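You operate a simulated robot arm through the tools that you are given. There is no shell and no other tool.

You run a simulated two-armed robot. Do the job below in one go: nothing can be reset, and whatever is moved stays where it is left.

## Task
Put the wound bobbin away in the free seat of the grey stand.
Fine: turn the free seat out from under the cover, free the winder latch, and turn the bobbin in under the cover at the end; the winder stays off.

The check looks at the end state, three seconds after you hand in, the way a careful person would. Anything else that was tipped, shoved, dropped, spilled or broken makes it a failure. A push-on lid holds only when it is set on centred and level and pressed home; a screw cap is set on level and turned clockwise until tight.

## Robot
Two 7-joint arms with two-finger parallel grippers on one trunk that stands fixed in place. Base frame: the origin is at the foot of the trunk, x ahead of it, y to its left, z up; the work surface is at about z = 786. Lengths are in mm, angles in degrees, forces in N, time in s.
The left shoulder is at [70, 177, 1145], the right one opposite. With the tool pointing down near the work surface each hand reaches from about 260 to 720 mm from the base axis, measured 20 degrees to its own side. Payload 3.43 kg a hand.
The TCP of each hand is the grasp point between the finger pads, 30 mm short of the fingertips. In the tool frame z runs along the fingers and y along their closing line. The gripper opens to 94 mm. The fingers are 28 mm wide and 10 mm thick; the gripper's body (50 by 96 mm) begins 55 mm behind the TCP.
Orientation is told as [roll, pitch, yaw] about the base's x, y, z axes, in that order, counted from this pose: with the fingers straight down and closing along the base's y, the tool's x points along the base's -x, its y along +y and its z along -z.

## Interface
- The arms move only by the tool nudge_tool. It takes "left_moves", "right_moves" or both (then of equal length, played together; a hand with none holds still); each is a list that holds one entry, the list of rows, each a list of 7 numbers: the shift along the base's x, y, z in mm, then the turn, a rotation vector about the base's x, y, z in degrees, then the closure in counts, from 0 (fully open) to 255 (shut). In form: [[[x, y, z, wx, wy, wz, claw], ...]]. A call has 1 to 20 rows; each row is the pose to reach, as a shift and turn from the pose commanded when the call began. A row lasts 0.2 s, in which the tool goes at most 50 mm and 8.6 degrees; a call with a longer step from one row to the next is refused whole, and so is a gripper value outside its range. A pose out of reach is approached as far as the arm can. The call stops where the force on the tool passes 40 N (or 10 N more than at its start, if that is more) or the arm is blocked; 0.2 s more then pass. Each finger travels about 153 mm/s and halts on what it meets, pressing with about 38 N; the grip force reading is that of the motor and also rises with nothing between the fingers. The clock runs only during rows and for 0.2 s after the last one: add rows that repeat a pose to give the fingers time. It gives the time, the measured TCP pose, the force on the tool (base axes), the opening and the grip force at its end, in the units of the frame above (readings bear some noise), with the torque about the TCP (base axes, N m) and any sound that the robot's microphone picked up, and new pictures: "show" is both (left out), scene, wrist or none (wrist: the cameras of the hands that moved).
- Cameras (640 x 400 px; columns grow to the right, rows downward): "scene" is now at [137.8, 4.1, 1462]; the picture's right is [0.04, -1.00, 0.00], its down [-0.57, -0.02, -0.82] and it looks along [0.82, 0.03, -0.57] (base axes); focal length 335 px, centre (320, 200). "left" rides on the left gripper at [76, -14, -102] in its tool frame; the picture's right is [0.18, 0.98, 0.00], its down [-0.75, 0.14, -0.64] and it looks along [-0.63, 0.12, 0.77] (tool axes); focal length 243 px, centre (320, 200). "right" rides on the right gripper at [76, 14, -103] in its tool frame; the picture's right is [-0.18, 0.98, 0.00], its down [-0.75, -0.14, -0.64] and it looks along [-0.63, -0.12, 0.77] (tool axes); focal length 243 px, centre (320, 200). There is no depth. A picture from a camera that has moved, and an enlarged one, comes with that camera's place and axes in the base frame and with its lens.
- slide_trunk(by): slides the trunk up (or, below 0, down) by that many mm; the arms and the scene camera ride with it, the base frame stays. It gives what a move gives, with no picture.
- aim_head(pan, tilt): turns the head with the scene camera to pan (to the left, within 86 degrees either way) and tilt (down, from -29 to 69), counted from straight ahead of the robot. It gives what a move gives, and a new picture of the scene camera.
- inspect(camera, box): a new picture of the part [left, top, right, bottom] of that camera's present view, enlarged. No time passes.
- job_done(): hands the job in; it is judged then, once.

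Places have to be worked out from the pictures, the camera data and where the tool is seen. Open the grippers and draw the arms clear of the work before you hand the job in, unless the task says otherwise.

The tools are called after ">>>" as name(argument=value, ...) on one line, values as JSON. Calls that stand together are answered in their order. nudge_tool: Moves the arms, as the interface text tells. Its arguments: {"type":"object","properties":{"left_moves":{"type":"array"},"right_moves":{"type":"array"},"show":{"type":"string","enum":["both","scene","wrist","none"]}},"required":[]} The other tools are called the same way: slide_trunk (by) slides the trunk up or down; aim_head (pan, tilt) turns the head that bears the scene camera; inspect (camera, box) takes an enlarged picture of a part of a camera's view; job_done () hands the job in.

At the start:

```text
t: 0.0
left_ee_pos: [513.0, 238.0, 1189.0]
left_tool_rot: [0.1, 0.1, 0.0]
left_ft_force: [-0.7, 0.2, 0.2]
left_torque: [0.02, -0.01, 0.0]
left_finger_gap: 94.2
left_gripper_force: 0.1
right_ee_pos: [568.7, -213.4, 1222.0]
right_tool_rot: [0.1, 0.0, -0.2]
right_ft_force: [0.1, 0.0, -1.0]
right_torque: [0.0, -0.01, 0.0]
right_finger_gap: 94.0
right_gripper_force: 0.0
trunk travel left (down, up): [-725.0, 115.0]
head pan, tilt: [2.4, 34.9]
```

scene: 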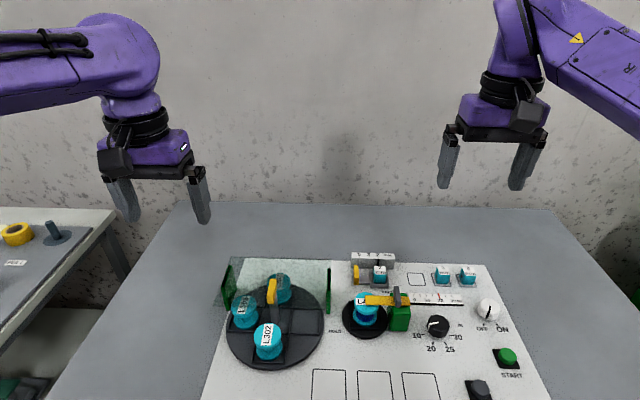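
right: 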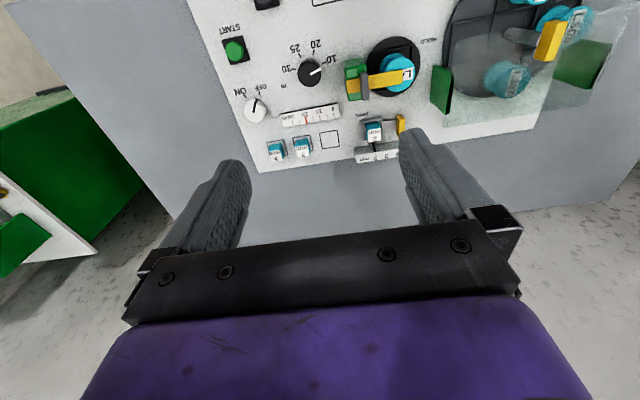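
left: 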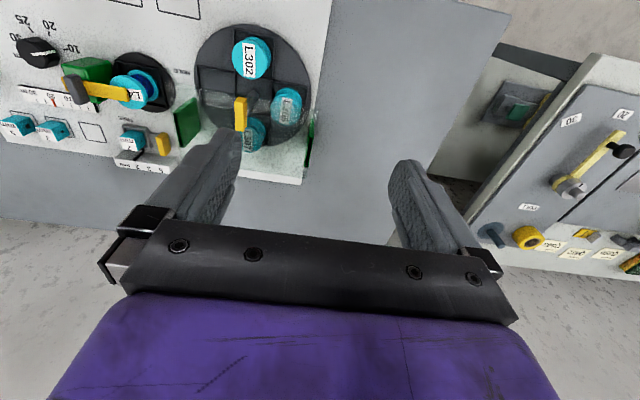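

I'll look closely at the scene first: the turntable stand, the cover, and the winder latch.

>>> inspect(camera="scene", box=[200, 240, 360, 380])

>>> inspect(camera="scene", box=[320, 240, 530, 400])

>>> inspect(camera="left", box=[0, 0, 340, 200])

>>> inspect(camera="right", box=[200, 0, 640, 200])

```text
2.86 times, centred on (280, 310) of scene
camera zoom: at [137.8, 4.1, 1462.0], right [0.04, -1.0, 0.0], down [-0.57, -0.02, -0.82], along [0.82, 0.03, -0.57], focal length 956 px, centre (434, -114)
```

zoom: 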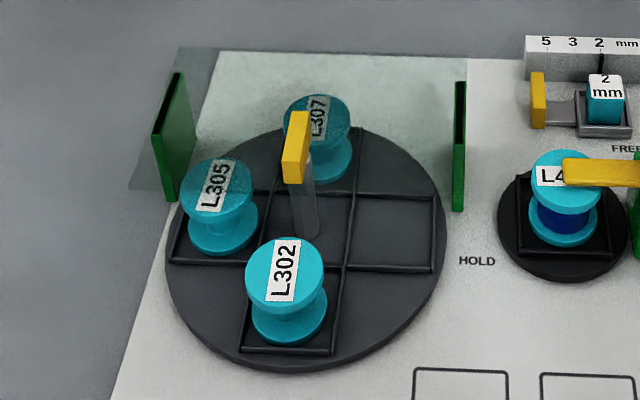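

```text
2.50 times, centred on (425, 320) of scene
camera zoom: at [137.8, 4.1, 1462.0], right [0.04, -1.0, 0.0], down [-0.57, -0.02, -0.82], along [0.82, 0.03, -0.57], focal length 837 px, centre (58, -100)
```

zoom: 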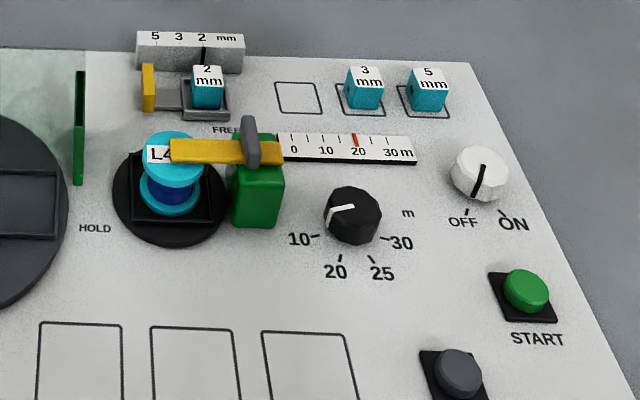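

```text
1.88 times, centred on (170, 100) of left
camera zoom: at [438.1, 224.1, 1290.8], right [-0.18, 0.98, 0.0], down [0.75, 0.14, 0.64], along [0.63, 0.12, -0.77], focal length 457 px, centre (602, 388)
```

zoom: 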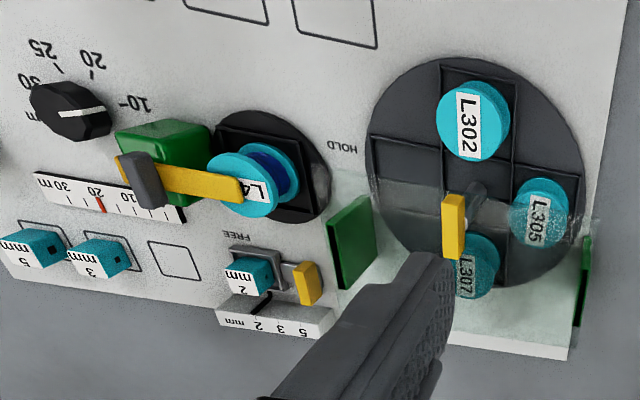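

```text
1.45 times, centred on (420, 100) of right
camera zoom: at [492.9, -200.9, 1324.5], right [0.19, 0.98, 0.0], down [0.75, -0.14, 0.64], along [0.63, -0.12, -0.77], focal length 353 px, centre (174, 346)
```

zoom: 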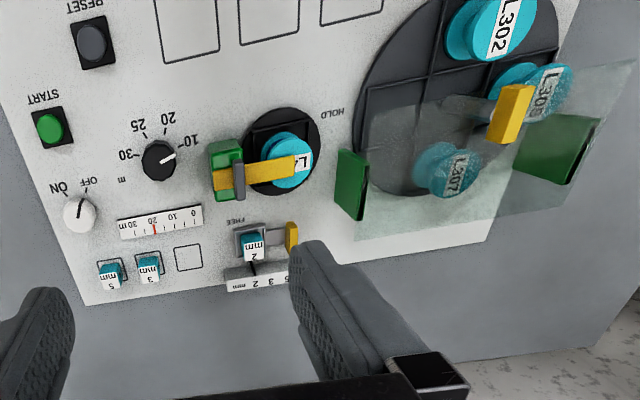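

The stand is a turntable centred about (595, 124) with its free seat on the right. The winder bobbin is near (620, -84), held by a yellow bar that points from a green block toward HOLD. I'll bring both hands lower and back so the wrist cameras get closer views.

>>> nudge_tool(left_moves=[[[-12, -15, -33, 0, 0, 0, 0], [-24, -29, -66, 0, 0, 0, 0], [-36, -44, -100, 0, 0, 0, 0], [-48, -58, -133, 0, 0, 0, 0], [-60, -73, -166, 0, 0, 0, 0], [-73, -88, -199, 0, 0, 0, 0]]], right_moves=[[[-16, 20, -37, 0, 0, 0, 0], [-33, 40, -74, 0, 0, 0, 0], [-50, 60, -111, 0, 0, 0, 0], [-66, 80, -148, 0, 0, 0, 0], [-82, 100, -185, 0, 0, 0, 0], [-99, 120, -222, 0, 0, 0, 0]]])

```text
t: 1.4
left_ee_pos: [440.5, 150.5, 987.6]
left_tool_rot: [0.1, -0.1, 0.0]
left_ft_force: [-0.3, -1.2, -0.5]
left_torque: [0.0, 0.01, 0.02]
left_finger_gap: 93.9
left_gripper_force: 0.1
right_ee_pos: [470.0, -93.0, 998.4]
right_tool_rot: [0.1, 0.0, -0.2]
right_ft_force: [0.2, 0.3, -0.4]
right_torque: [0.03, 0.0, 0.02]
right_finger_gap: 94.0
right_gripper_force: 0.1
trunk travel left (down, up): [-725.0, 115.0]
head pan, tilt: [2.4, 34.9]
camera scene: at [138.4, 3.8, 1462.0], right [0.04, -1.0, 0.0], down [-0.57, -0.02, -0.82], along [0.82, 0.03, -0.57], focal length 335 px, centre (320, 200)
camera right: at [394.5, -79.6, 1100.6], right [0.19, 0.98, 0.0], down [0.75, -0.14, 0.64], along [0.63, -0.12, -0.77], focal length 243 px, centre (320, 200)
camera left: at [364.9, 137.1, 1089.6], right [-0.18, 0.98, 0.0], down [0.75, 0.14, 0.64], along [0.63, 0.12, -0.77], focal length 243 px, centre (320, 200)
```

scene: 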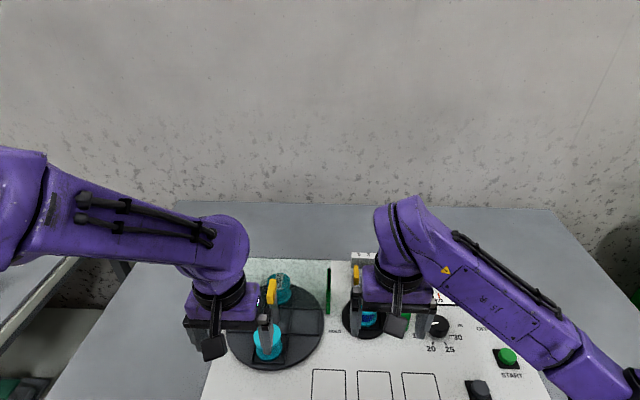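
right: 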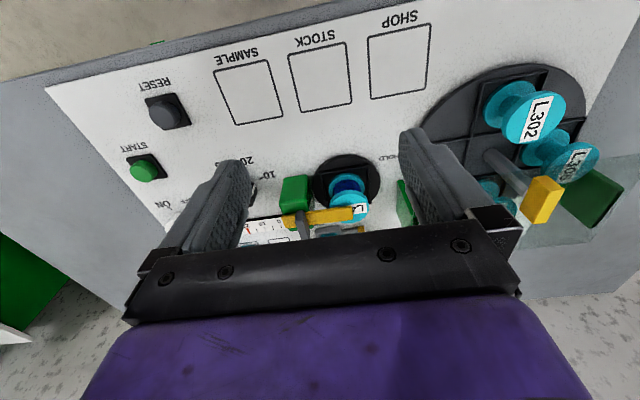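
left: 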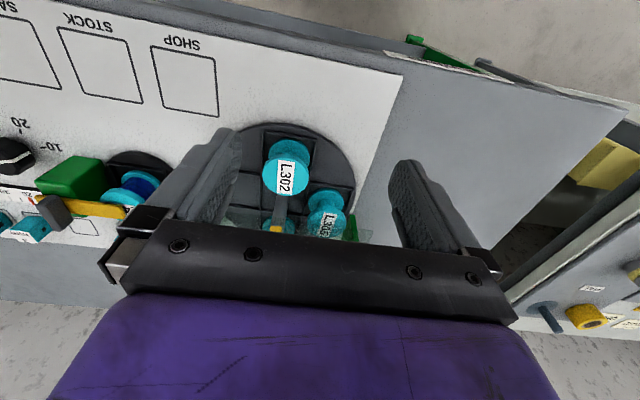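

The wrist pictures are upside down, with the near side at the top, so the targets are hidden behind the gripper. I'll move both hands forward to put the objects in the upper half of the pictures.

>>> nudge_tool(left_moves=[[[45, -5, 0, 0, 0, 0, 0], [90, -10, 0, 0, 0, 0, 0], [130, -15, 0, 0, 0, 0, 0]]], right_moves=[[[45, 0, 0, 0, 0, 0, 0], [90, 0, 0, 0, 0, 0, 0], [120, 0, 0, 0, 0, 0, 0]]])

```text
t: 2.2
left_ee_pos: [571.6, 136.1, 986.8]
left_tool_rot: [0.0, 0.0, 0.1]
left_ft_force: [0.4, -0.1, 0.3]
left_torque: [0.02, 0.05, -0.01]
left_finger_gap: 94.1
left_gripper_force: 0.1
right_ee_pos: [591.0, -96.1, 999.7]
right_tool_rot: [-0.1, 0.1, 0.0]
right_ft_force: [-0.3, 0.2, 0.3]
right_torque: [-0.02, 0.01, 0.0]
right_finger_gap: 93.9
right_gripper_force: 0.1
trunk travel left (down, up): [-725.0, 115.0]
head pan, tilt: [2.4, 34.9]
camera scene: at [139.6, 4.6, 1461.8], right [0.04, -1.0, 0.0], down [-0.57, -0.02, -0.82], along [0.82, 0.03, -0.57], focal length 335 px, centre (320, 200)
camera right: at [515.7, -82.0, 1102.1], right [0.19, 0.98, 0.0], down [0.75, -0.14, 0.64], along [0.63, -0.12, -0.77], focal length 243 px, centre (320, 200)
camera left: at [496.2, 120.8, 1089.2], right [-0.18, 0.98, 0.0], down [0.75, 0.14, 0.64], along [0.63, 0.12, -0.77], focal length 243 px, centre (320, 200)
```

scene: 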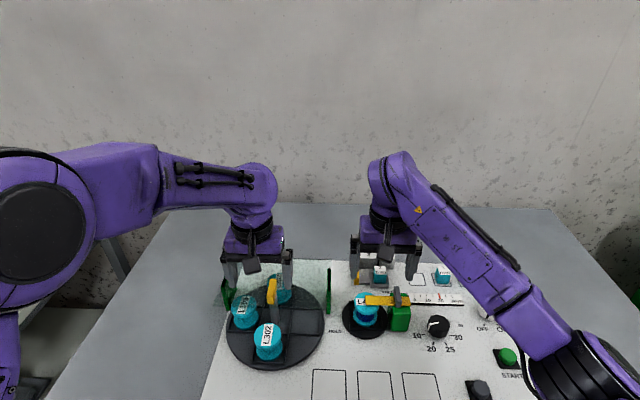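
right: 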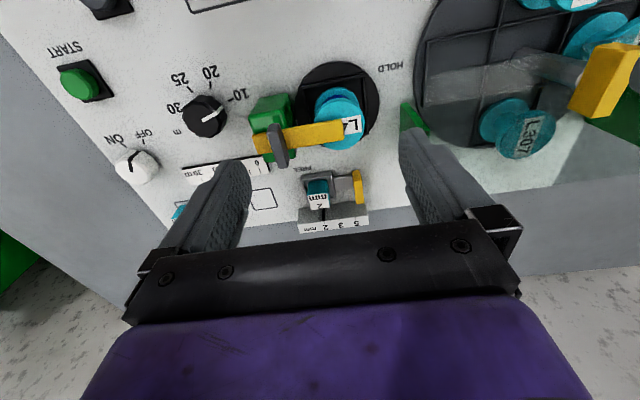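
left: 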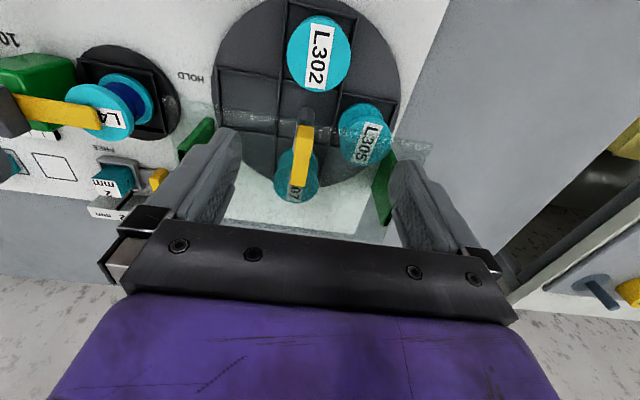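

>>> inspect(camera="left", box=[170, 0, 470, 240])

>>> inspect(camera="right", box=[220, 40, 420, 240])

>>> inspect(camera="right", box=[380, 0, 640, 220])

>>> inspect(camera="scene", box=[210, 240, 430, 380])

```text
1.67 times, centred on (320, 120) of left
camera zoom: at [496.2, 120.8, 1089.2], right [-0.18, 0.98, 0.0], down [0.75, 0.14, 0.64], along [0.63, 0.12, -0.77], focal length 404 px, centre (320, 333)
```

zoom: 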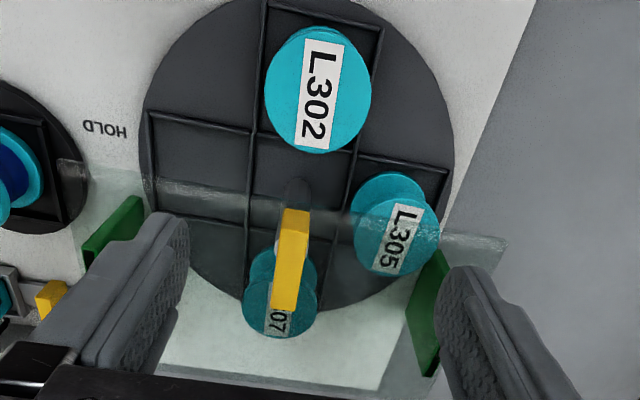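

```text
2.00 times, centred on (320, 140) of right
camera zoom: at [515.7, -82.0, 1102.1], right [0.19, 0.98, 0.0], down [0.75, -0.14, 0.64], along [0.63, -0.12, -0.77], focal length 485 px, centre (320, 320)
```

zoom: 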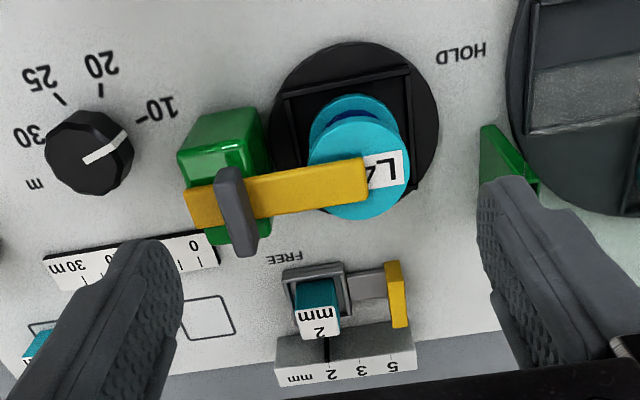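

```text
1.82 times, centred on (510, 110) of right
camera zoom: at [515.7, -82.0, 1102.1], right [0.19, 0.98, 0.0], down [0.75, -0.14, 0.64], along [0.63, -0.12, -0.77], focal length 441 px, centre (-26, 364)
```

zoom: 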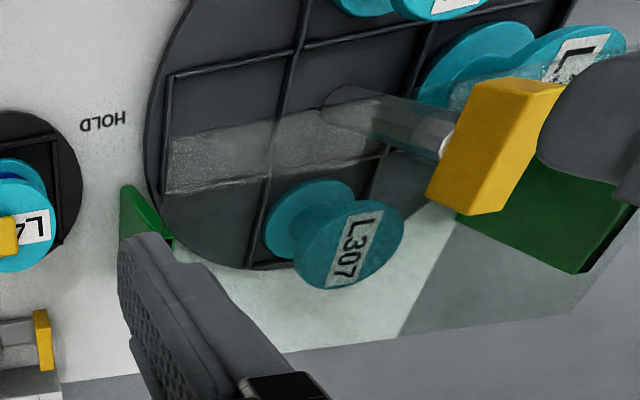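

```text
2.86 times, centred on (320, 310) of scene
camera zoom: at [139.6, 4.6, 1461.8], right [0.04, -1.0, 0.0], down [-0.57, -0.02, -0.82], along [0.82, 0.03, -0.57], focal length 956 px, centre (320, -114)
```

zoom: 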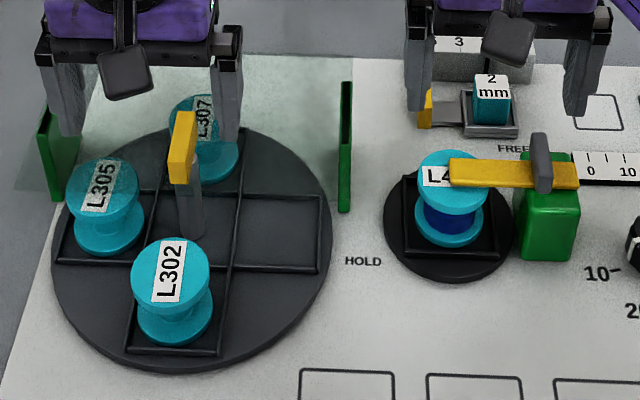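

The turntable has a centre shaft topped by a yellow bar handle near (607, 126, 897), above the glass. I'll zoom in on the handle, the latch and the bobbin for their dimensions.

>>> inspect(camera="scene", box=[245, 265, 305, 305])

>>> inspect(camera="scene", box=[340, 280, 420, 340])

>>> inspect(camera="right", box=[240, 80, 370, 170])

>>> inspect(camera="left", box=[260, 90, 360, 210])

>>> inspect(camera="left", box=[0, 30, 200, 150])

```text
10.00 times, centred on (275, 285) of scene
camera zoom: at [139.6, 4.6, 1461.8], right [0.04, -1.0, 0.0], down [-0.57, -0.02, -0.82], along [0.82, 0.03, -0.57], focal length 3347 px, centre (770, -650)
```

zoom: 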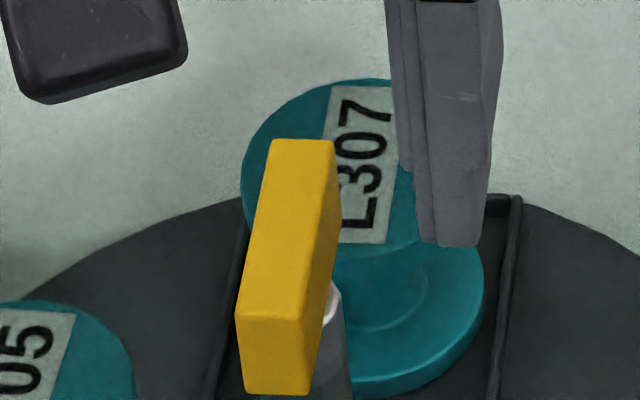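

```text
6.67 times, centred on (380, 310) of scene
camera zoom: at [139.6, 4.6, 1461.8], right [0.04, -1.0, 0.0], down [-0.57, -0.02, -0.82], along [0.82, 0.03, -0.57], focal length 2231 px, centre (-80, -533)
```

zoom: 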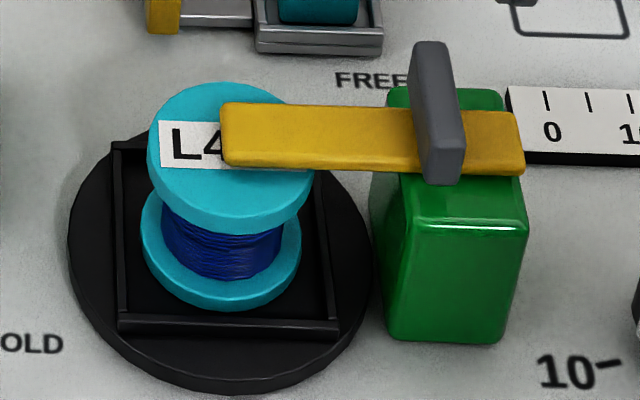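

```text
4.44 times, centred on (305, 125) of right
camera zoom: at [515.7, -82.0, 1102.1], right [0.19, 0.98, 0.0], down [0.75, -0.14, 0.64], along [0.63, -0.12, -0.77], focal length 1078 px, centre (387, 533)
```

zoom: 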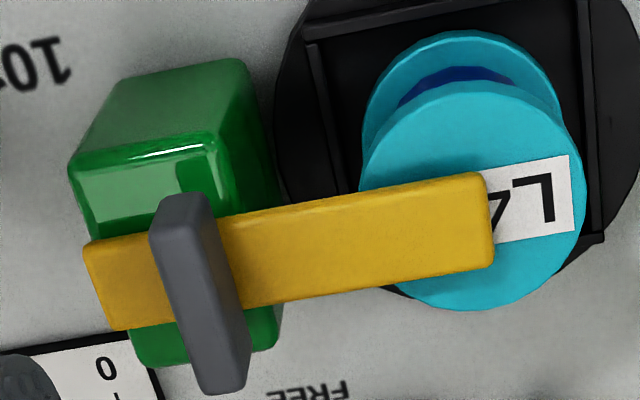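

```text
3.33 times, centred on (310, 150) of left
camera zoom: at [496.2, 120.8, 1089.2], right [-0.18, 0.98, 0.0], down [0.75, 0.14, 0.64], along [0.63, 0.12, -0.77], focal length 809 px, centre (353, 367)
```

zoom: 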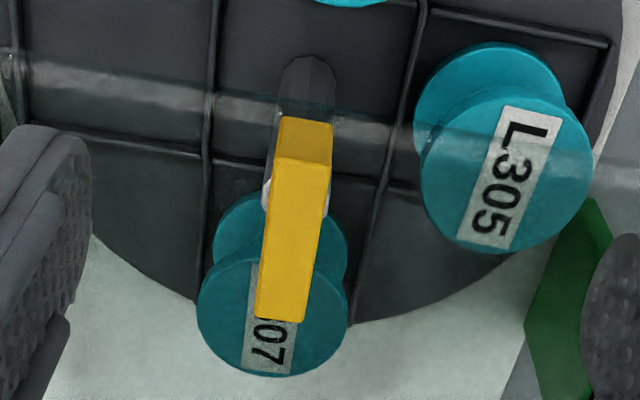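

```text
3.20 times, centred on (100, 90) of left
camera zoom: at [496.2, 120.8, 1089.2], right [-0.18, 0.98, 0.0], down [0.75, 0.14, 0.64], along [0.63, 0.12, -0.77], focal length 776 px, centre (1024, 552)
```

zoom: 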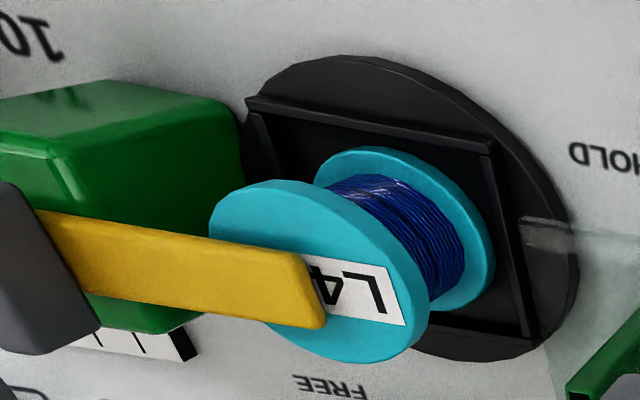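

The latch fin is at about (618, -143, 890). The bar turns from pointing at HOLD (+y) to FREE (+x). The bobbin top is at (622, -81, 850) with a flange about 55 mm across. I'll inspect the handle from the right camera and measure the seats.

>>> inspect(camera="right", box=[540, 20, 640, 130])

>>> inspect(camera="left", box=[200, 0, 420, 130])

>>> inspect(camera="scene", box=[220, 280, 330, 375])

```text
3.64 times, centred on (590, 75) of right
camera zoom: at [515.7, -82.0, 1102.1], right [0.19, 0.98, 0.0], down [0.75, -0.14, 0.64], along [0.63, -0.12, -0.77], focal length 882 px, centre (-662, 654)
```

zoom: 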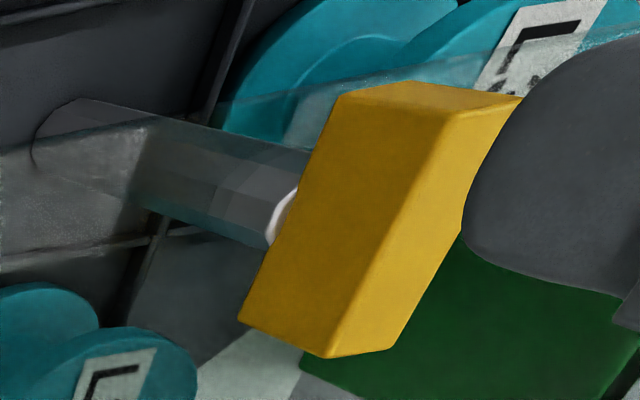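

```text
2.91 times, centred on (310, 65) of left
camera zoom: at [496.2, 120.8, 1089.2], right [-0.18, 0.98, 0.0], down [0.75, 0.14, 0.64], along [0.63, 0.12, -0.77], focal length 706 px, centre (349, 593)
```

zoom: 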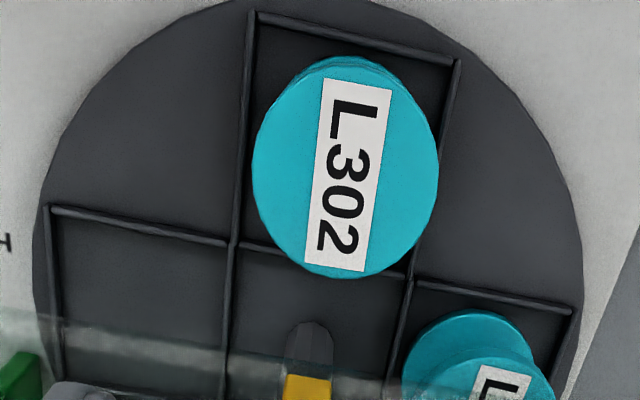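

```text
4.21 times, centred on (275, 328) of scene
camera zoom: at [139.6, 4.6, 1461.8], right [0.04, -1.0, 0.0], down [-0.57, -0.02, -0.82], along [0.82, 0.03, -0.57], focal length 1409 px, centre (510, -337)
```

zoom: 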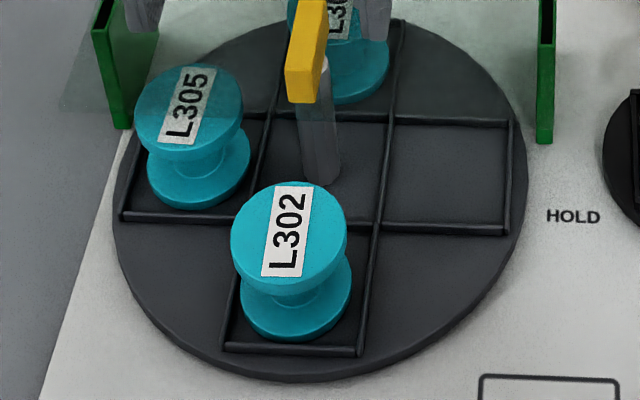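

Estimates: the handle spans x 584–630 and y 119–132, top at z about 909. The glass top is at about 878 with its front edge at x≈584, and the disk axis is at about (608, 123). I'll bring the left hand above the handle and the right hand above the latch fin, both with clearance, and check alignment.

>>> nudge_tool(left_moves=[[[20, -5, -15, 0, 0, 0, 0], [37.5, -10.5, -30, 0, 0, 0, 0], [37.5, -10.5, -35, 0, 0, 0, 0]]], right_moves=[[[14, -25, -20, 0, 0, 0, 0], [28, -50, -40, 0, 0, 0, 0], [28, -50, -50, 0, 0, 0, 0]]])

```text
t: 3.0
left_ee_pos: [607.0, 125.1, 955.7]
left_tool_rot: [0.1, -0.1, 0.1]
left_ft_force: [0.3, 0.4, -0.1]
left_torque: [-0.01, -0.01, -0.03]
left_finger_gap: 93.8
left_gripper_force: 0.0
right_ee_pos: [617.3, -145.4, 950.1]
right_tool_rot: [0.0, -0.1, -0.1]
right_ft_force: [-0.2, -0.5, -0.5]
right_torque: [0.0, -0.02, 0.02]
right_finger_gap: 94.0
right_gripper_force: 0.1
trunk travel left (down, up): [-725.0, 115.0]
head pan, tilt: [2.4, 34.9]
camera scene: at [136.4, 4.9, 1462.2], right [0.04, -1.0, 0.0], down [-0.57, -0.02, -0.82], along [0.82, 0.03, -0.57], focal length 335 px, centre (320, 200)
camera right: at [541.8, -130.4, 1052.7], right [0.19, 0.98, 0.0], down [0.75, -0.14, 0.64], along [0.63, -0.12, -0.77], focal length 243 px, centre (320, 200)
camera left: at [530.9, 110.3, 1057.7], right [-0.18, 0.98, 0.0], down [0.75, 0.14, 0.64], along [0.63, 0.12, -0.77], focal length 243 px, centre (320, 200)
```

scene: 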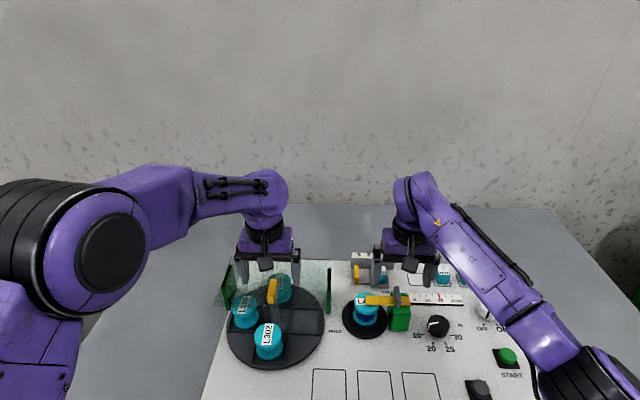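
right: 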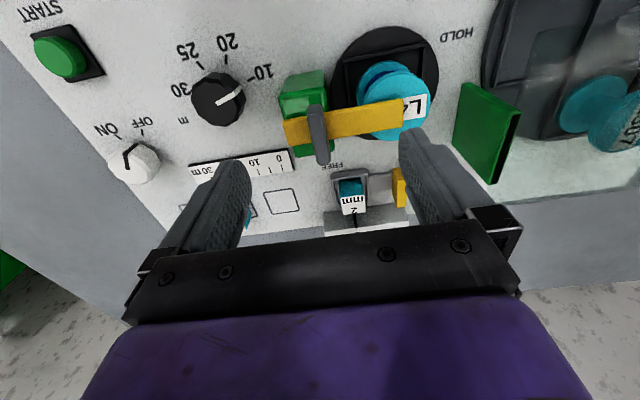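
left: 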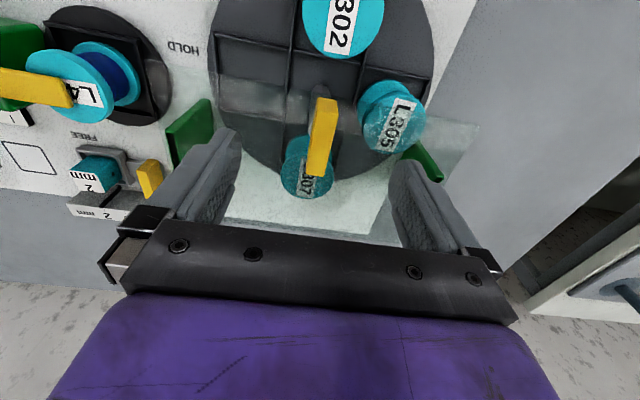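

The hands are in place above the targets. I'll zoom in to recheck the handle and fin against these new viewpoints.

>>> inspect(camera="left", box=[280, 80, 370, 190])

>>> inspect(camera="right", box=[270, 60, 430, 180])

>>> inspect(camera="left", box=[140, 40, 480, 240])

>>> inspect(camera="scene", box=[210, 240, 345, 330])

```text
3.64 times, centred on (325, 135) of left
camera zoom: at [530.9, 110.3, 1057.7], right [-0.18, 0.98, 0.0], down [0.75, 0.14, 0.64], along [0.63, 0.12, -0.77], focal length 882 px, centre (302, 436)
```

zoom: 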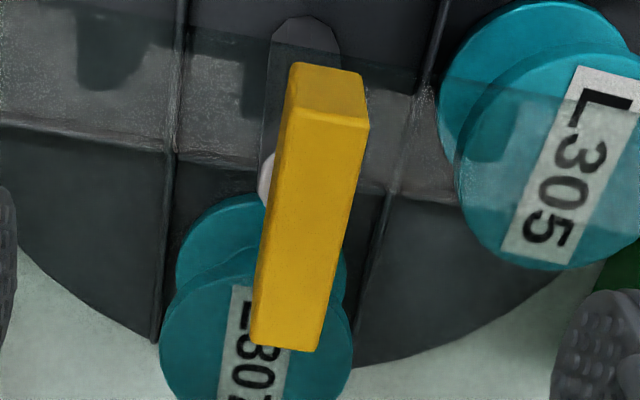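

```text
3.33 times, centred on (350, 120) of right
camera zoom: at [541.8, -130.4, 1052.7], right [0.19, 0.98, 0.0], down [0.75, -0.14, 0.64], along [0.63, -0.12, -0.77], focal length 809 px, centre (220, 467)
```

zoom: 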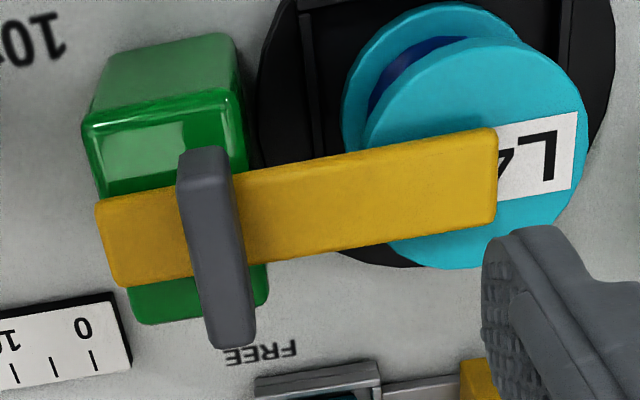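

```text
1.88 times, centred on (310, 140) of left
camera zoom: at [530.9, 110.3, 1057.7], right [-0.18, 0.98, 0.0], down [0.75, 0.14, 0.64], along [0.63, 0.12, -0.77], focal length 457 px, centre (339, 313)
```

zoom: 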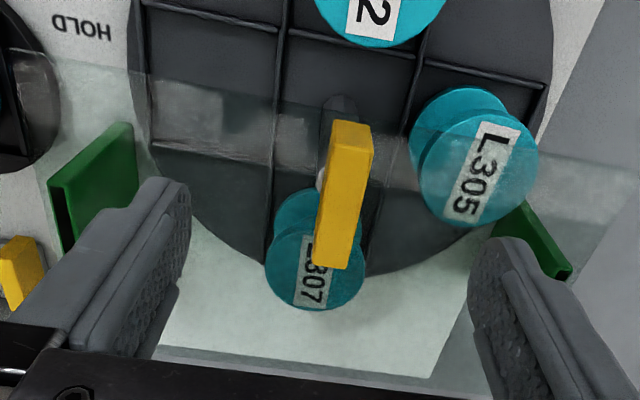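

```text
4.44 times, centred on (278, 285) of scene
camera zoom: at [136.4, 4.9, 1462.2], right [0.04, -1.0, 0.0], down [-0.57, -0.02, -0.82], along [0.82, 0.03, -0.57], focal length 1488 px, centre (509, -178)
```

zoom: 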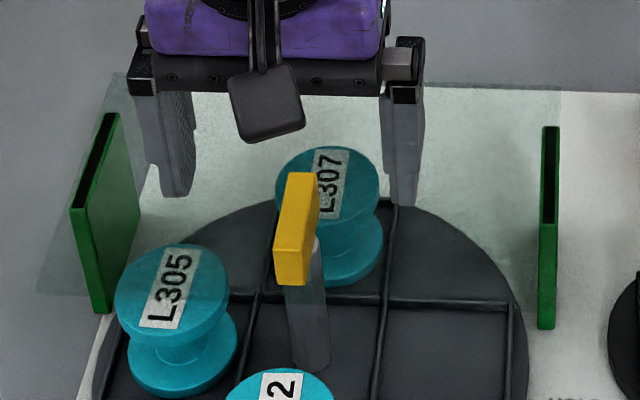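

The handle centre is confirmed at (607, 125.5) with its top at 909, and the fin at (619, -144.5) with its top at 890. I'll lower both hands so the tips stay above the glass (about 878) and above the latch bar (about 858), then close on both.

>>> nudge_tool(left_moves=[[[0, 1, -20, 0, 0, 0, 0], [0, 1, -34, 0, 0, 0, 0], [0, 1, -34, 0, 0, 0, 0], [0, 1, -34, 0, 0, 0, 255], [0, 1, -34, 0, 0, 0, 255], [0, 1, -34, 0, 0, 0, 255]]], right_moves=[[[1.3, -1, -25, 0, 0, 0, 0], [1.3, -1, -45, 0, 0, 0, 0], [1.3, -1, -56, 0, 0, 0, 0], [1.3, -1, -56, 0, 0, 0, 255], [1.3, -1, -56, 0, 0, 0, 255], [1.3, -1, -56, 0, 0, 0, 255]]])

```text
t: 4.4
left_ee_pos: [607.7, 125.0, 919.4]
left_tool_rot: [0.1, 0.0, -0.1]
left_ft_force: [0.4, -0.5, 0.6]
left_torque: [0.04, 0.05, 0.0]
left_finger_gap: 14.0
left_gripper_force: 44.8
right_ee_pos: [619.5, -145.1, 892.7]
right_tool_rot: [0.0, 0.0, 0.0]
right_ft_force: [-0.3, 2.0, -3.3]
right_torque: [0.0, -0.42, 0.01]
right_finger_gap: 12.0
right_gripper_force: 44.9
trunk travel left (down, up): [-725.0, 115.0]
head pan, tilt: [2.4, 34.9]
camera scene: at [138.1, 4.2, 1461.9], right [0.04, -1.0, 0.0], down [-0.57, -0.02, -0.82], along [0.82, 0.03, -0.57], focal length 335 px, centre (320, 200)
camera right: at [544.3, -132.3, 995.1], right [0.18, 0.98, 0.0], down [0.75, -0.14, 0.64], along [0.63, -0.12, -0.77], focal length 243 px, centre (320, 200)
camera left: at [532.7, 110.5, 1022.2], right [-0.18, 0.98, 0.0], down [0.75, 0.14, 0.64], along [0.63, 0.12, -0.77], focal length 243 px, centre (320, 200)
```

scene: 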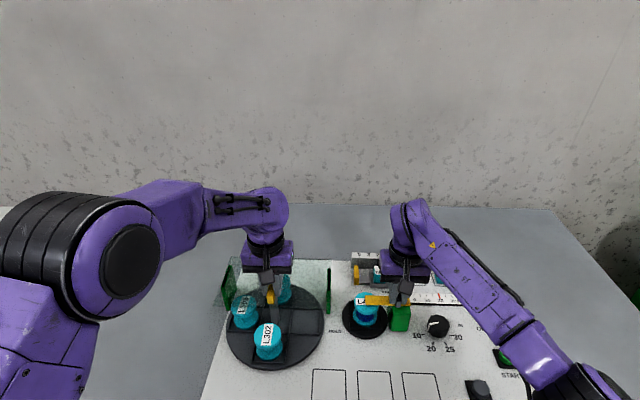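
right: 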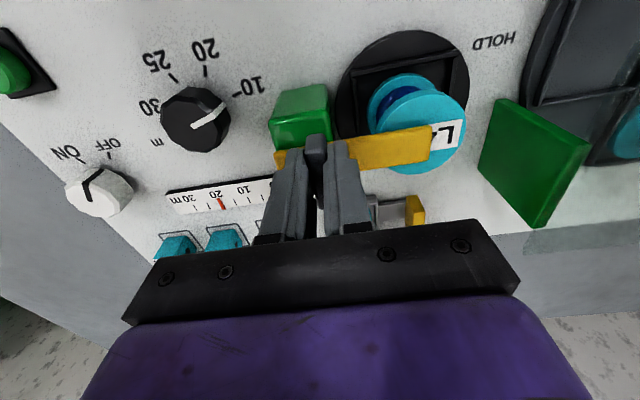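
left: 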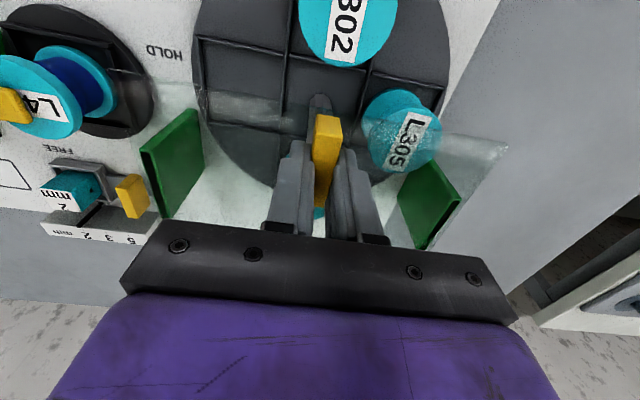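

Both grips are firm, with gaps of 14 and 12 mm. I'll turn both a first 24° clockwise as seen from above and check the forces and the motion.

>>> nudge_tool(left_moves=[[[0, 0, 0, 0, 0, -6, 255], [0, 0, 0, 0, 0, -12, 255], [0, 0, 0, 0, 0, -18, 255], [0, 0, 0, 0, 0, -24, 255]]], right_moves=[[[0, 0, 0, 0, 0, -6, 255], [0, 0, 0, 0, 0, -12, 255], [0, 0, 0, 0, 0, -18, 255], [0, 0, 0, 0, 0, -24, 255]]])

```text
t: 5.3
left_ee_pos: [608.2, 123.5, 919.9]
left_tool_rot: [-0.2, 0.2, -19.9]
left_ft_force: [-7.8, 1.0, 4.9]
left_torque: [0.31, -0.31, 0.01]
left_finger_gap: 13.9
left_gripper_force: 44.8
right_ee_pos: [620.3, -144.5, 892.6]
right_tool_rot: [-0.2, 0.2, -19.1]
right_ft_force: [16.0, 6.3, -6.9]
right_torque: [0.62, 0.26, 0.04]
right_finger_gap: 12.0
right_gripper_force: 45.3
right hand out of reach, approached as far as the arm can: row 4
trunk travel left (down, up): [-725.0, 115.0]
head pan, tilt: [2.4, 34.9]
stopped in row 4 (right hand): the force on the tool passed its limit at 58 N (the readings are from after the stop); the commanded pose is now the measured one
camera scene: at [140.2, 5.3, 1461.8], right [0.04, -1.0, 0.0], down [-0.57, -0.02, -0.82], along [0.82, 0.03, -0.57], focal length 335 px, centre (320, 200)
camera right: at [553.2, -106.1, 995.7], right [0.5, 0.87, 0.0], down [0.67, -0.38, 0.64], along [0.55, -0.32, -0.77], focal length 243 px, centre (320, 200)
camera left: at [532.9, 136.5, 1022.5], right [0.16, 0.99, 0.0], down [0.76, -0.12, 0.64], along [0.63, -0.1, -0.77], focal length 243 px, centre (320, 200)
```

scene: 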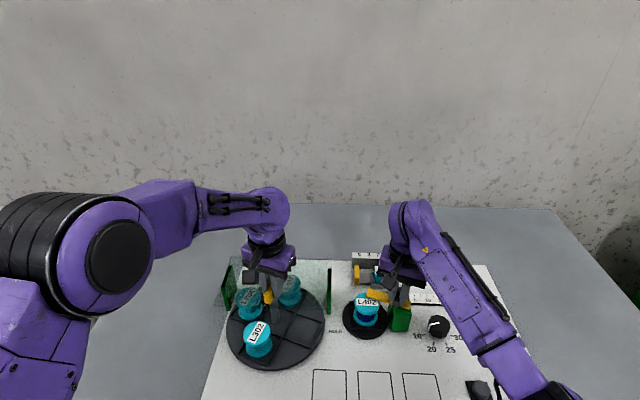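
right: 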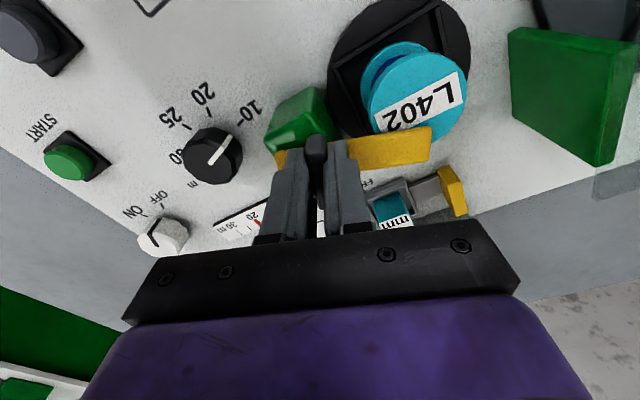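
left: 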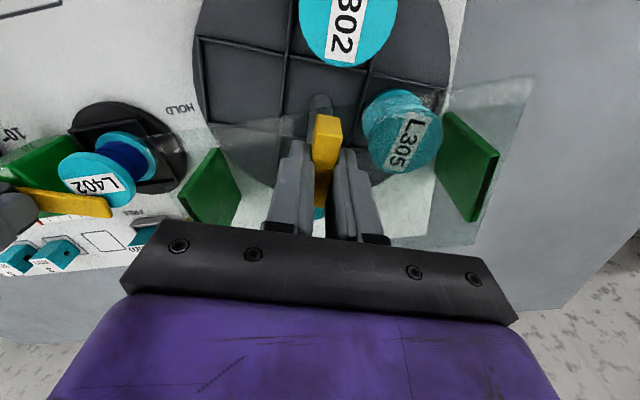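

Both are turning: the stand is about 20° round and the latch about 19°. The right arm seems to be at a wrist limit in this direction. I'll continue the left turn alone first and leave the right hand holding.

>>> nudge_tool(left_moves=[[[0, 0, 0, 0, 0, -6, 255], [0, 0, 0, 0, 0, -12, 255], [0, 0, 0, 0, 0, -18, 255], [0, 0, 0, 0, 0, -24, 255], [0, 0, 0, 0, 0, -30, 255], [0, 0, 0, 0, 0, -36, 255], [0, 0, 0, 0, 0, -42, 255], [0, 0, 0, 0, 0, -48, 255], [0, 0, 0, 0, 0, -54, 255], [0, 0, 0, 0, 0, -60, 255], [0, 0, 0, 0, 0, -66, 255], [0, 0, 0, 0, 0, -70, 255]]])

```text
t: 6.4
left_ee_pos: [607.1, 123.6, 920.0]
left_tool_rot: [-0.3, 0.2, -45.2]
left_ft_force: [-10.8, 3.2, 7.7]
left_torque: [0.11, -1.05, 0.0]
left_finger_gap: 13.9
left_gripper_force: 45.0
right_ee_pos: [620.5, -142.2, 893.1]
right_tool_rot: [-0.2, 0.1, -19.1]
right_ft_force: [21.3, 7.7, -8.2]
right_torque: [0.91, 0.28, 0.05]
right_finger_gap: 11.5
right_gripper_force: 45.2
trunk travel left (down, up): [-725.0, 115.0]
head pan, tilt: [2.4, 34.9]
stopped in row 5 (right hand): the force on the tool passed its limit at 41 N (the readings are from after the stop); the commanded pose is now the measured one
camera scene: at [139.9, 5.9, 1461.7], right [0.04, -1.0, 0.0], down [-0.57, -0.02, -0.82], along [0.82, 0.03, -0.57], focal length 335 px, centre (320, 200)
camera left: at [545.2, 167.0, 1022.5], right [0.57, 0.82, -0.01], down [0.64, -0.43, 0.64], along [0.52, -0.37, -0.77], focal length 243 px, centre (320, 200)
```

scene: 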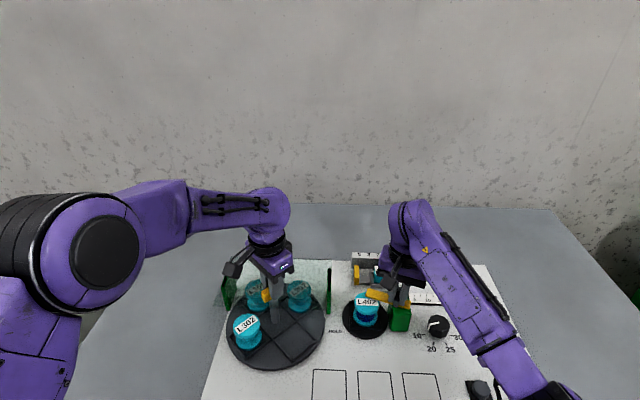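
left: 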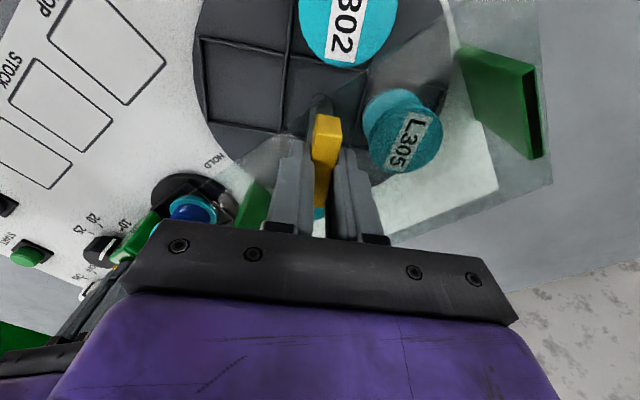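

The right hand's load keeps growing while it holds, so it is straining. I'll open it and lift it off the fin to see whether the bar stays where it is.

>>> nudge_tool(right_moves=[[[0, 0, 0, 0, 0, 0, 150], [0, 0, 0, 0, 0, 0, 100], [0, 0, 0, 0, 0, 0, 100], [0, 0, 30, 0, 0, 0, 100], [0, 0, 60, 0, 0, 0, 100]]])

>>> inspect(camera="right", box=[220, 40, 480, 240])

```text
t: 7.6
left_ee_pos: [607.6, 122.5, 920.1]
left_tool_rot: [-0.2, 0.1, -45.1]
left_ft_force: [4.4, 4.4, -4.4]
left_torque: [0.89, -0.4, -0.03]
left_finger_gap: 13.6
left_gripper_force: 44.8
right_ee_pos: [618.9, -143.5, 953.8]
right_tool_rot: [-0.2, 0.2, -19.1]
right_ft_force: [-0.7, -0.1, 0.1]
right_torque: [0.0, -0.01, -0.03]
right_finger_gap: 57.2
right_gripper_force: 0.1
trunk travel left (down, up): [-725.0, 115.0]
head pan, tilt: [2.4, 34.9]
camera scene: at [139.6, 5.1, 1461.7], right [0.04, -1.0, 0.0], down [-0.57, -0.02, -0.82], along [0.82, 0.03, -0.57], focal length 335 px, centre (320, 200)
camera right: at [551.6, -105.9, 1056.4], right [0.5, 0.87, 0.0], down [0.67, -0.38, 0.64], along [0.56, -0.32, -0.77], focal length 243 px, centre (320, 200)
```

scene: 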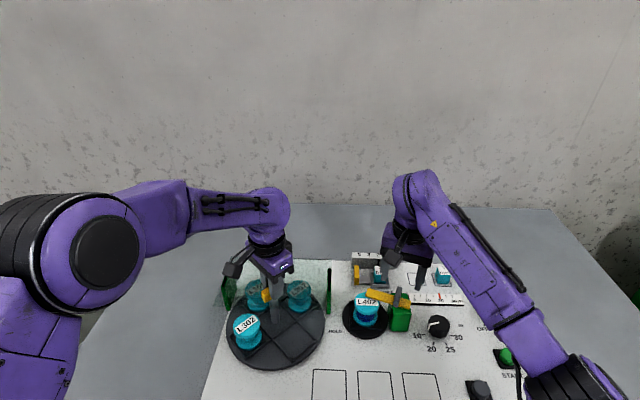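
right: 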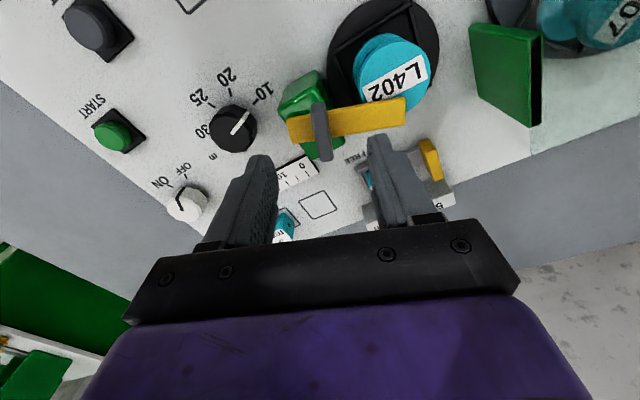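

```text
2.00 times, centred on (350, 140) of right
camera zoom: at [551.6, -105.9, 1056.4], right [0.5, 0.87, 0.0], down [0.67, -0.38, 0.64], along [0.56, -0.32, -0.77], focal length 485 px, centre (260, 320)
```

zoom: 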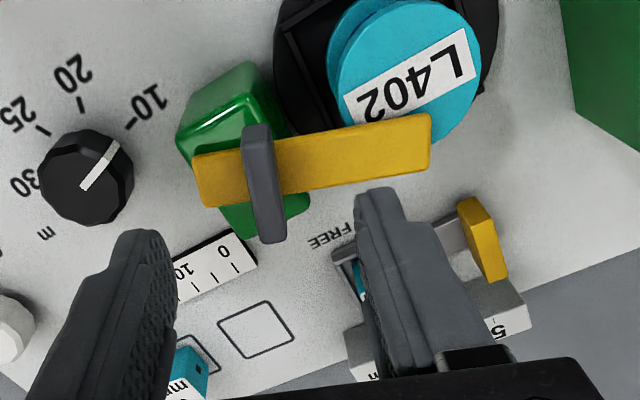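

The bar stays at its 20° position and the bobbin is undisturbed. I'll finish the stand turn with the left hand (45° more), and test in free air whether the right wrist can turn further the same way.

>>> nudge_tool(left_moves=[[[0, 0.5, 0, 0, 0, -6, 255], [0, 1, 0, 0, 0, -12, 255], [0, 1, 0, 0, 0, -18, 255], [0, 1, 0, 0, 0, -24, 255], [0, 1, 0, 0, 0, -30, 255], [0, 1, 0, 0, 0, -36, 255], [0, 1, 0, 0, 0, -42, 255], [0, 1, 0, 0, 0, -45, 255]]], right_moves=[[[0, 0, 5, 0, 0, -6, 100], [0, 0, 10, 0, 0, -12, 100], [0, 0, 10, 0, 0, -18, 100], [0, 0, 10, 0, 0, -24, 100], [0, 0, 10, 0, 0, -30, 100], [0, 0, 10, 0, 0, -36, 100], [0, 0, 10, 0, 0, -42, 100], [0, 0, 10, 0, 0, -48, 100]]])

```text
t: 9.4
left_ee_pos: [604.9, 122.5, 921.0]
left_tool_rot: [-0.5, 0.2, -90.3]
left_ft_force: [-19.5, -0.3, -13.9]
left_torque: [-0.31, -0.79, 0.1]
left_finger_gap: 13.7
left_gripper_force: 45.4
right_ee_pos: [657.6, -273.0, 1059.4]
right_tool_rot: [-5.5, 1.2, -59.3]
right_ft_force: [0.9, -0.6, -1.0]
right_torque: [0.03, 0.03, 0.03]
right_finger_gap: 57.1
right_gripper_force: 0.0
right hand out of reach, approached as far as the arm can: row 3, 4, 5, 6, 7, 8
trunk travel left (down, up): [-725.0, 115.0]
head pan, tilt: [2.4, 34.9]
camera scene: at [136.9, 1.2, 1461.7], right [0.04, -1.0, 0.0], down [-0.57, -0.02, -0.82], along [0.82, 0.04, -0.57], focal length 335 px, centre (320, 200)
camera right: at [640.0, -197.4, 1161.7], right [0.93, 0.34, -0.1], down [0.32, -0.7, 0.64], along [0.15, -0.63, -0.76], focal length 243 px, centre (320, 200)
camera left: at [593.0, 197.8, 1023.1], right [0.98, 0.18, -0.01], down [0.14, -0.76, 0.64], along [0.11, -0.63, -0.77], focal length 243 px, centre (320, 200)
```

scene: 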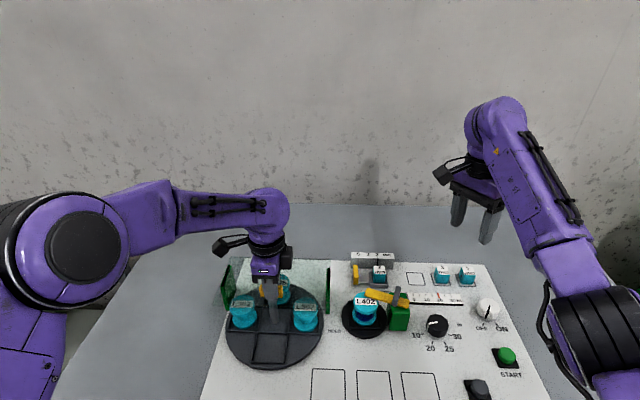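
right: 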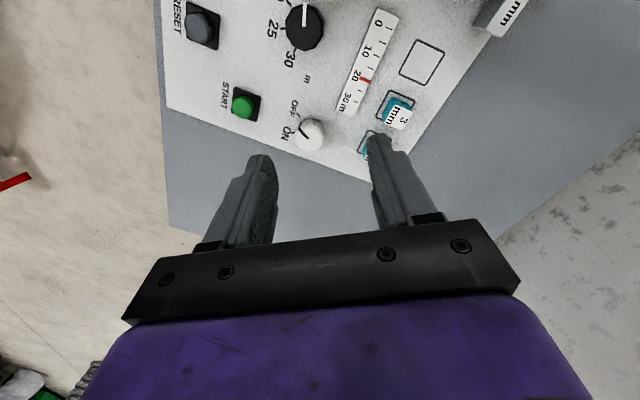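
left: 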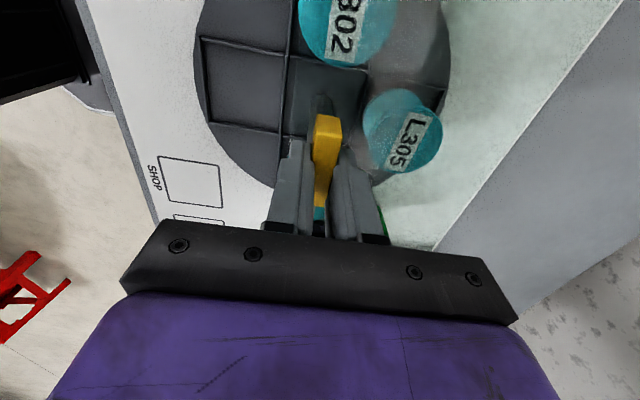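

The stand has turned about 90°, so its free seat now faces front. The right wrist does have a limit near yaw -20 and drifted away, but it stayed clear of everything. I'll open and lift the left hand, and turn the right wrist back the other way while keeping it high.

>>> nudge_tool(left_moves=[[[0, 0, 0, 0, 0, 0, 150], [0, 0, 0, 0, 0, 0, 100], [0, 0, 0, 0, 0, 0, 100], [0, 0, 30, 0, 0, 0, 100], [0, 0, 70, 0, 0, 0, 100]]], right_moves=[[[0, 0, 10, 0, 0, 8, 100], [0, 0, 20, 0, 0, 16, 100], [0, 0, 30, 0, 0, 24, 100], [0, 0, 40, 0, 0, 32, 100], [0, 0, 50, 0, 0, 40, 100]]])

```text
t: 10.6
left_ee_pos: [604.3, 123.0, 992.1]
left_tool_rot: [-0.4, 0.1, -90.4]
left_ft_force: [0.2, 0.0, -0.8]
left_torque: [-0.02, -0.01, 0.01]
left_finger_gap: 57.1
left_gripper_force: 0.1
right_ee_pos: [655.7, -270.7, 1109.0]
right_tool_rot: [-5.5, 1.1, -19.2]
right_ft_force: [-0.4, 0.4, 0.2]
right_torque: [-0.02, 0.0, 0.03]
right_finger_gap: 57.4
right_gripper_force: 0.2
trunk travel left (down, up): [-725.0, 115.0]
head pan, tilt: [2.4, 34.9]
camera scene: at [136.3, 4.0, 1462.1], right [0.04, -1.0, 0.0], down [-0.57, -0.02, -0.82], along [0.82, 0.03, -0.57], focal length 335 px, centre (320, 200)
camera right: at [593.4, -224.1, 1212.2], right [0.49, 0.86, -0.1], down [0.7, -0.33, 0.64], along [0.52, -0.38, -0.76], focal length 243 px, centre (320, 200)
camera left: at [592.2, 199.2, 1093.7], right [0.98, 0.18, 0.0], down [0.14, -0.75, 0.64], along [0.11, -0.63, -0.77], focal length 243 px, centre (320, 200)
```

scene: 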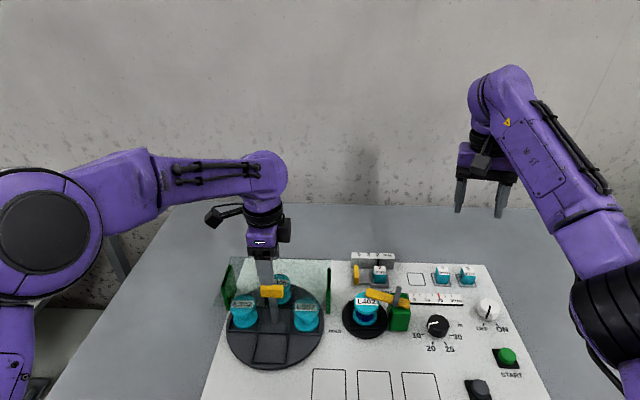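
right: 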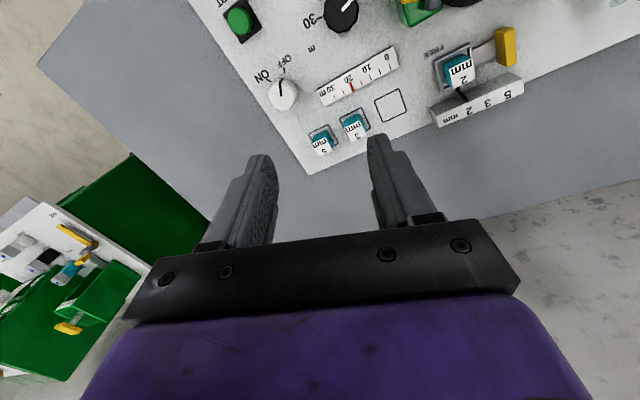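
left: 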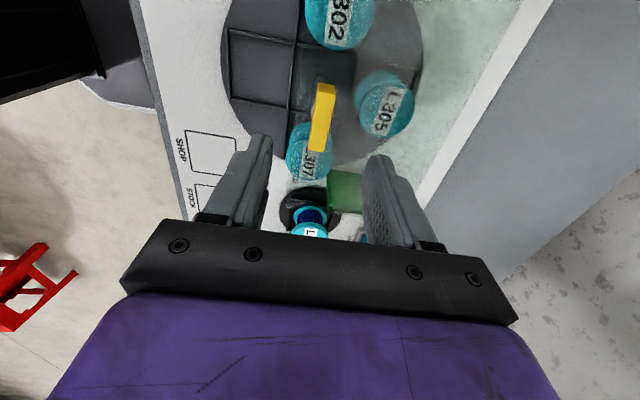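

The commanded base is the measured pose, so I can plan from it. I'll level the right hand and bring it back above the latch at yaw 0, staying high.

>>> nudge_tool(right_moves=[[[-9, 31, -27, 1.31, -0.5, 4.8, 100], [-18, 62, -54, 2.62, -1.0, 9.5, 100], [-27, 94, -81, 3.93, -1.5, 14.3, 100], [-37, 126, -109, 5.24, -2.0, 19.1, 100]]], show="none")

```text
t: 11.6
left_ee_pos: [606.5, 123.5, 990.6]
left_tool_rot: [-0.3, 0.1, -90.1]
left_ft_force: [-0.2, -0.1, 0.4]
left_torque: [-0.01, -0.03, 0.02]
left_finger_gap: 57.3
left_gripper_force: 0.0
right_ee_pos: [620.3, -144.5, 999.6]
right_tool_rot: [-0.1, -0.2, 0.1]
right_ft_force: [-0.5, 1.3, 0.2]
right_torque: [-0.02, 0.01, -0.01]
right_finger_gap: 57.4
right_gripper_force: 0.1
trunk travel left (down, up): [-725.0, 115.0]
head pan, tilt: [2.4, 34.9]
```

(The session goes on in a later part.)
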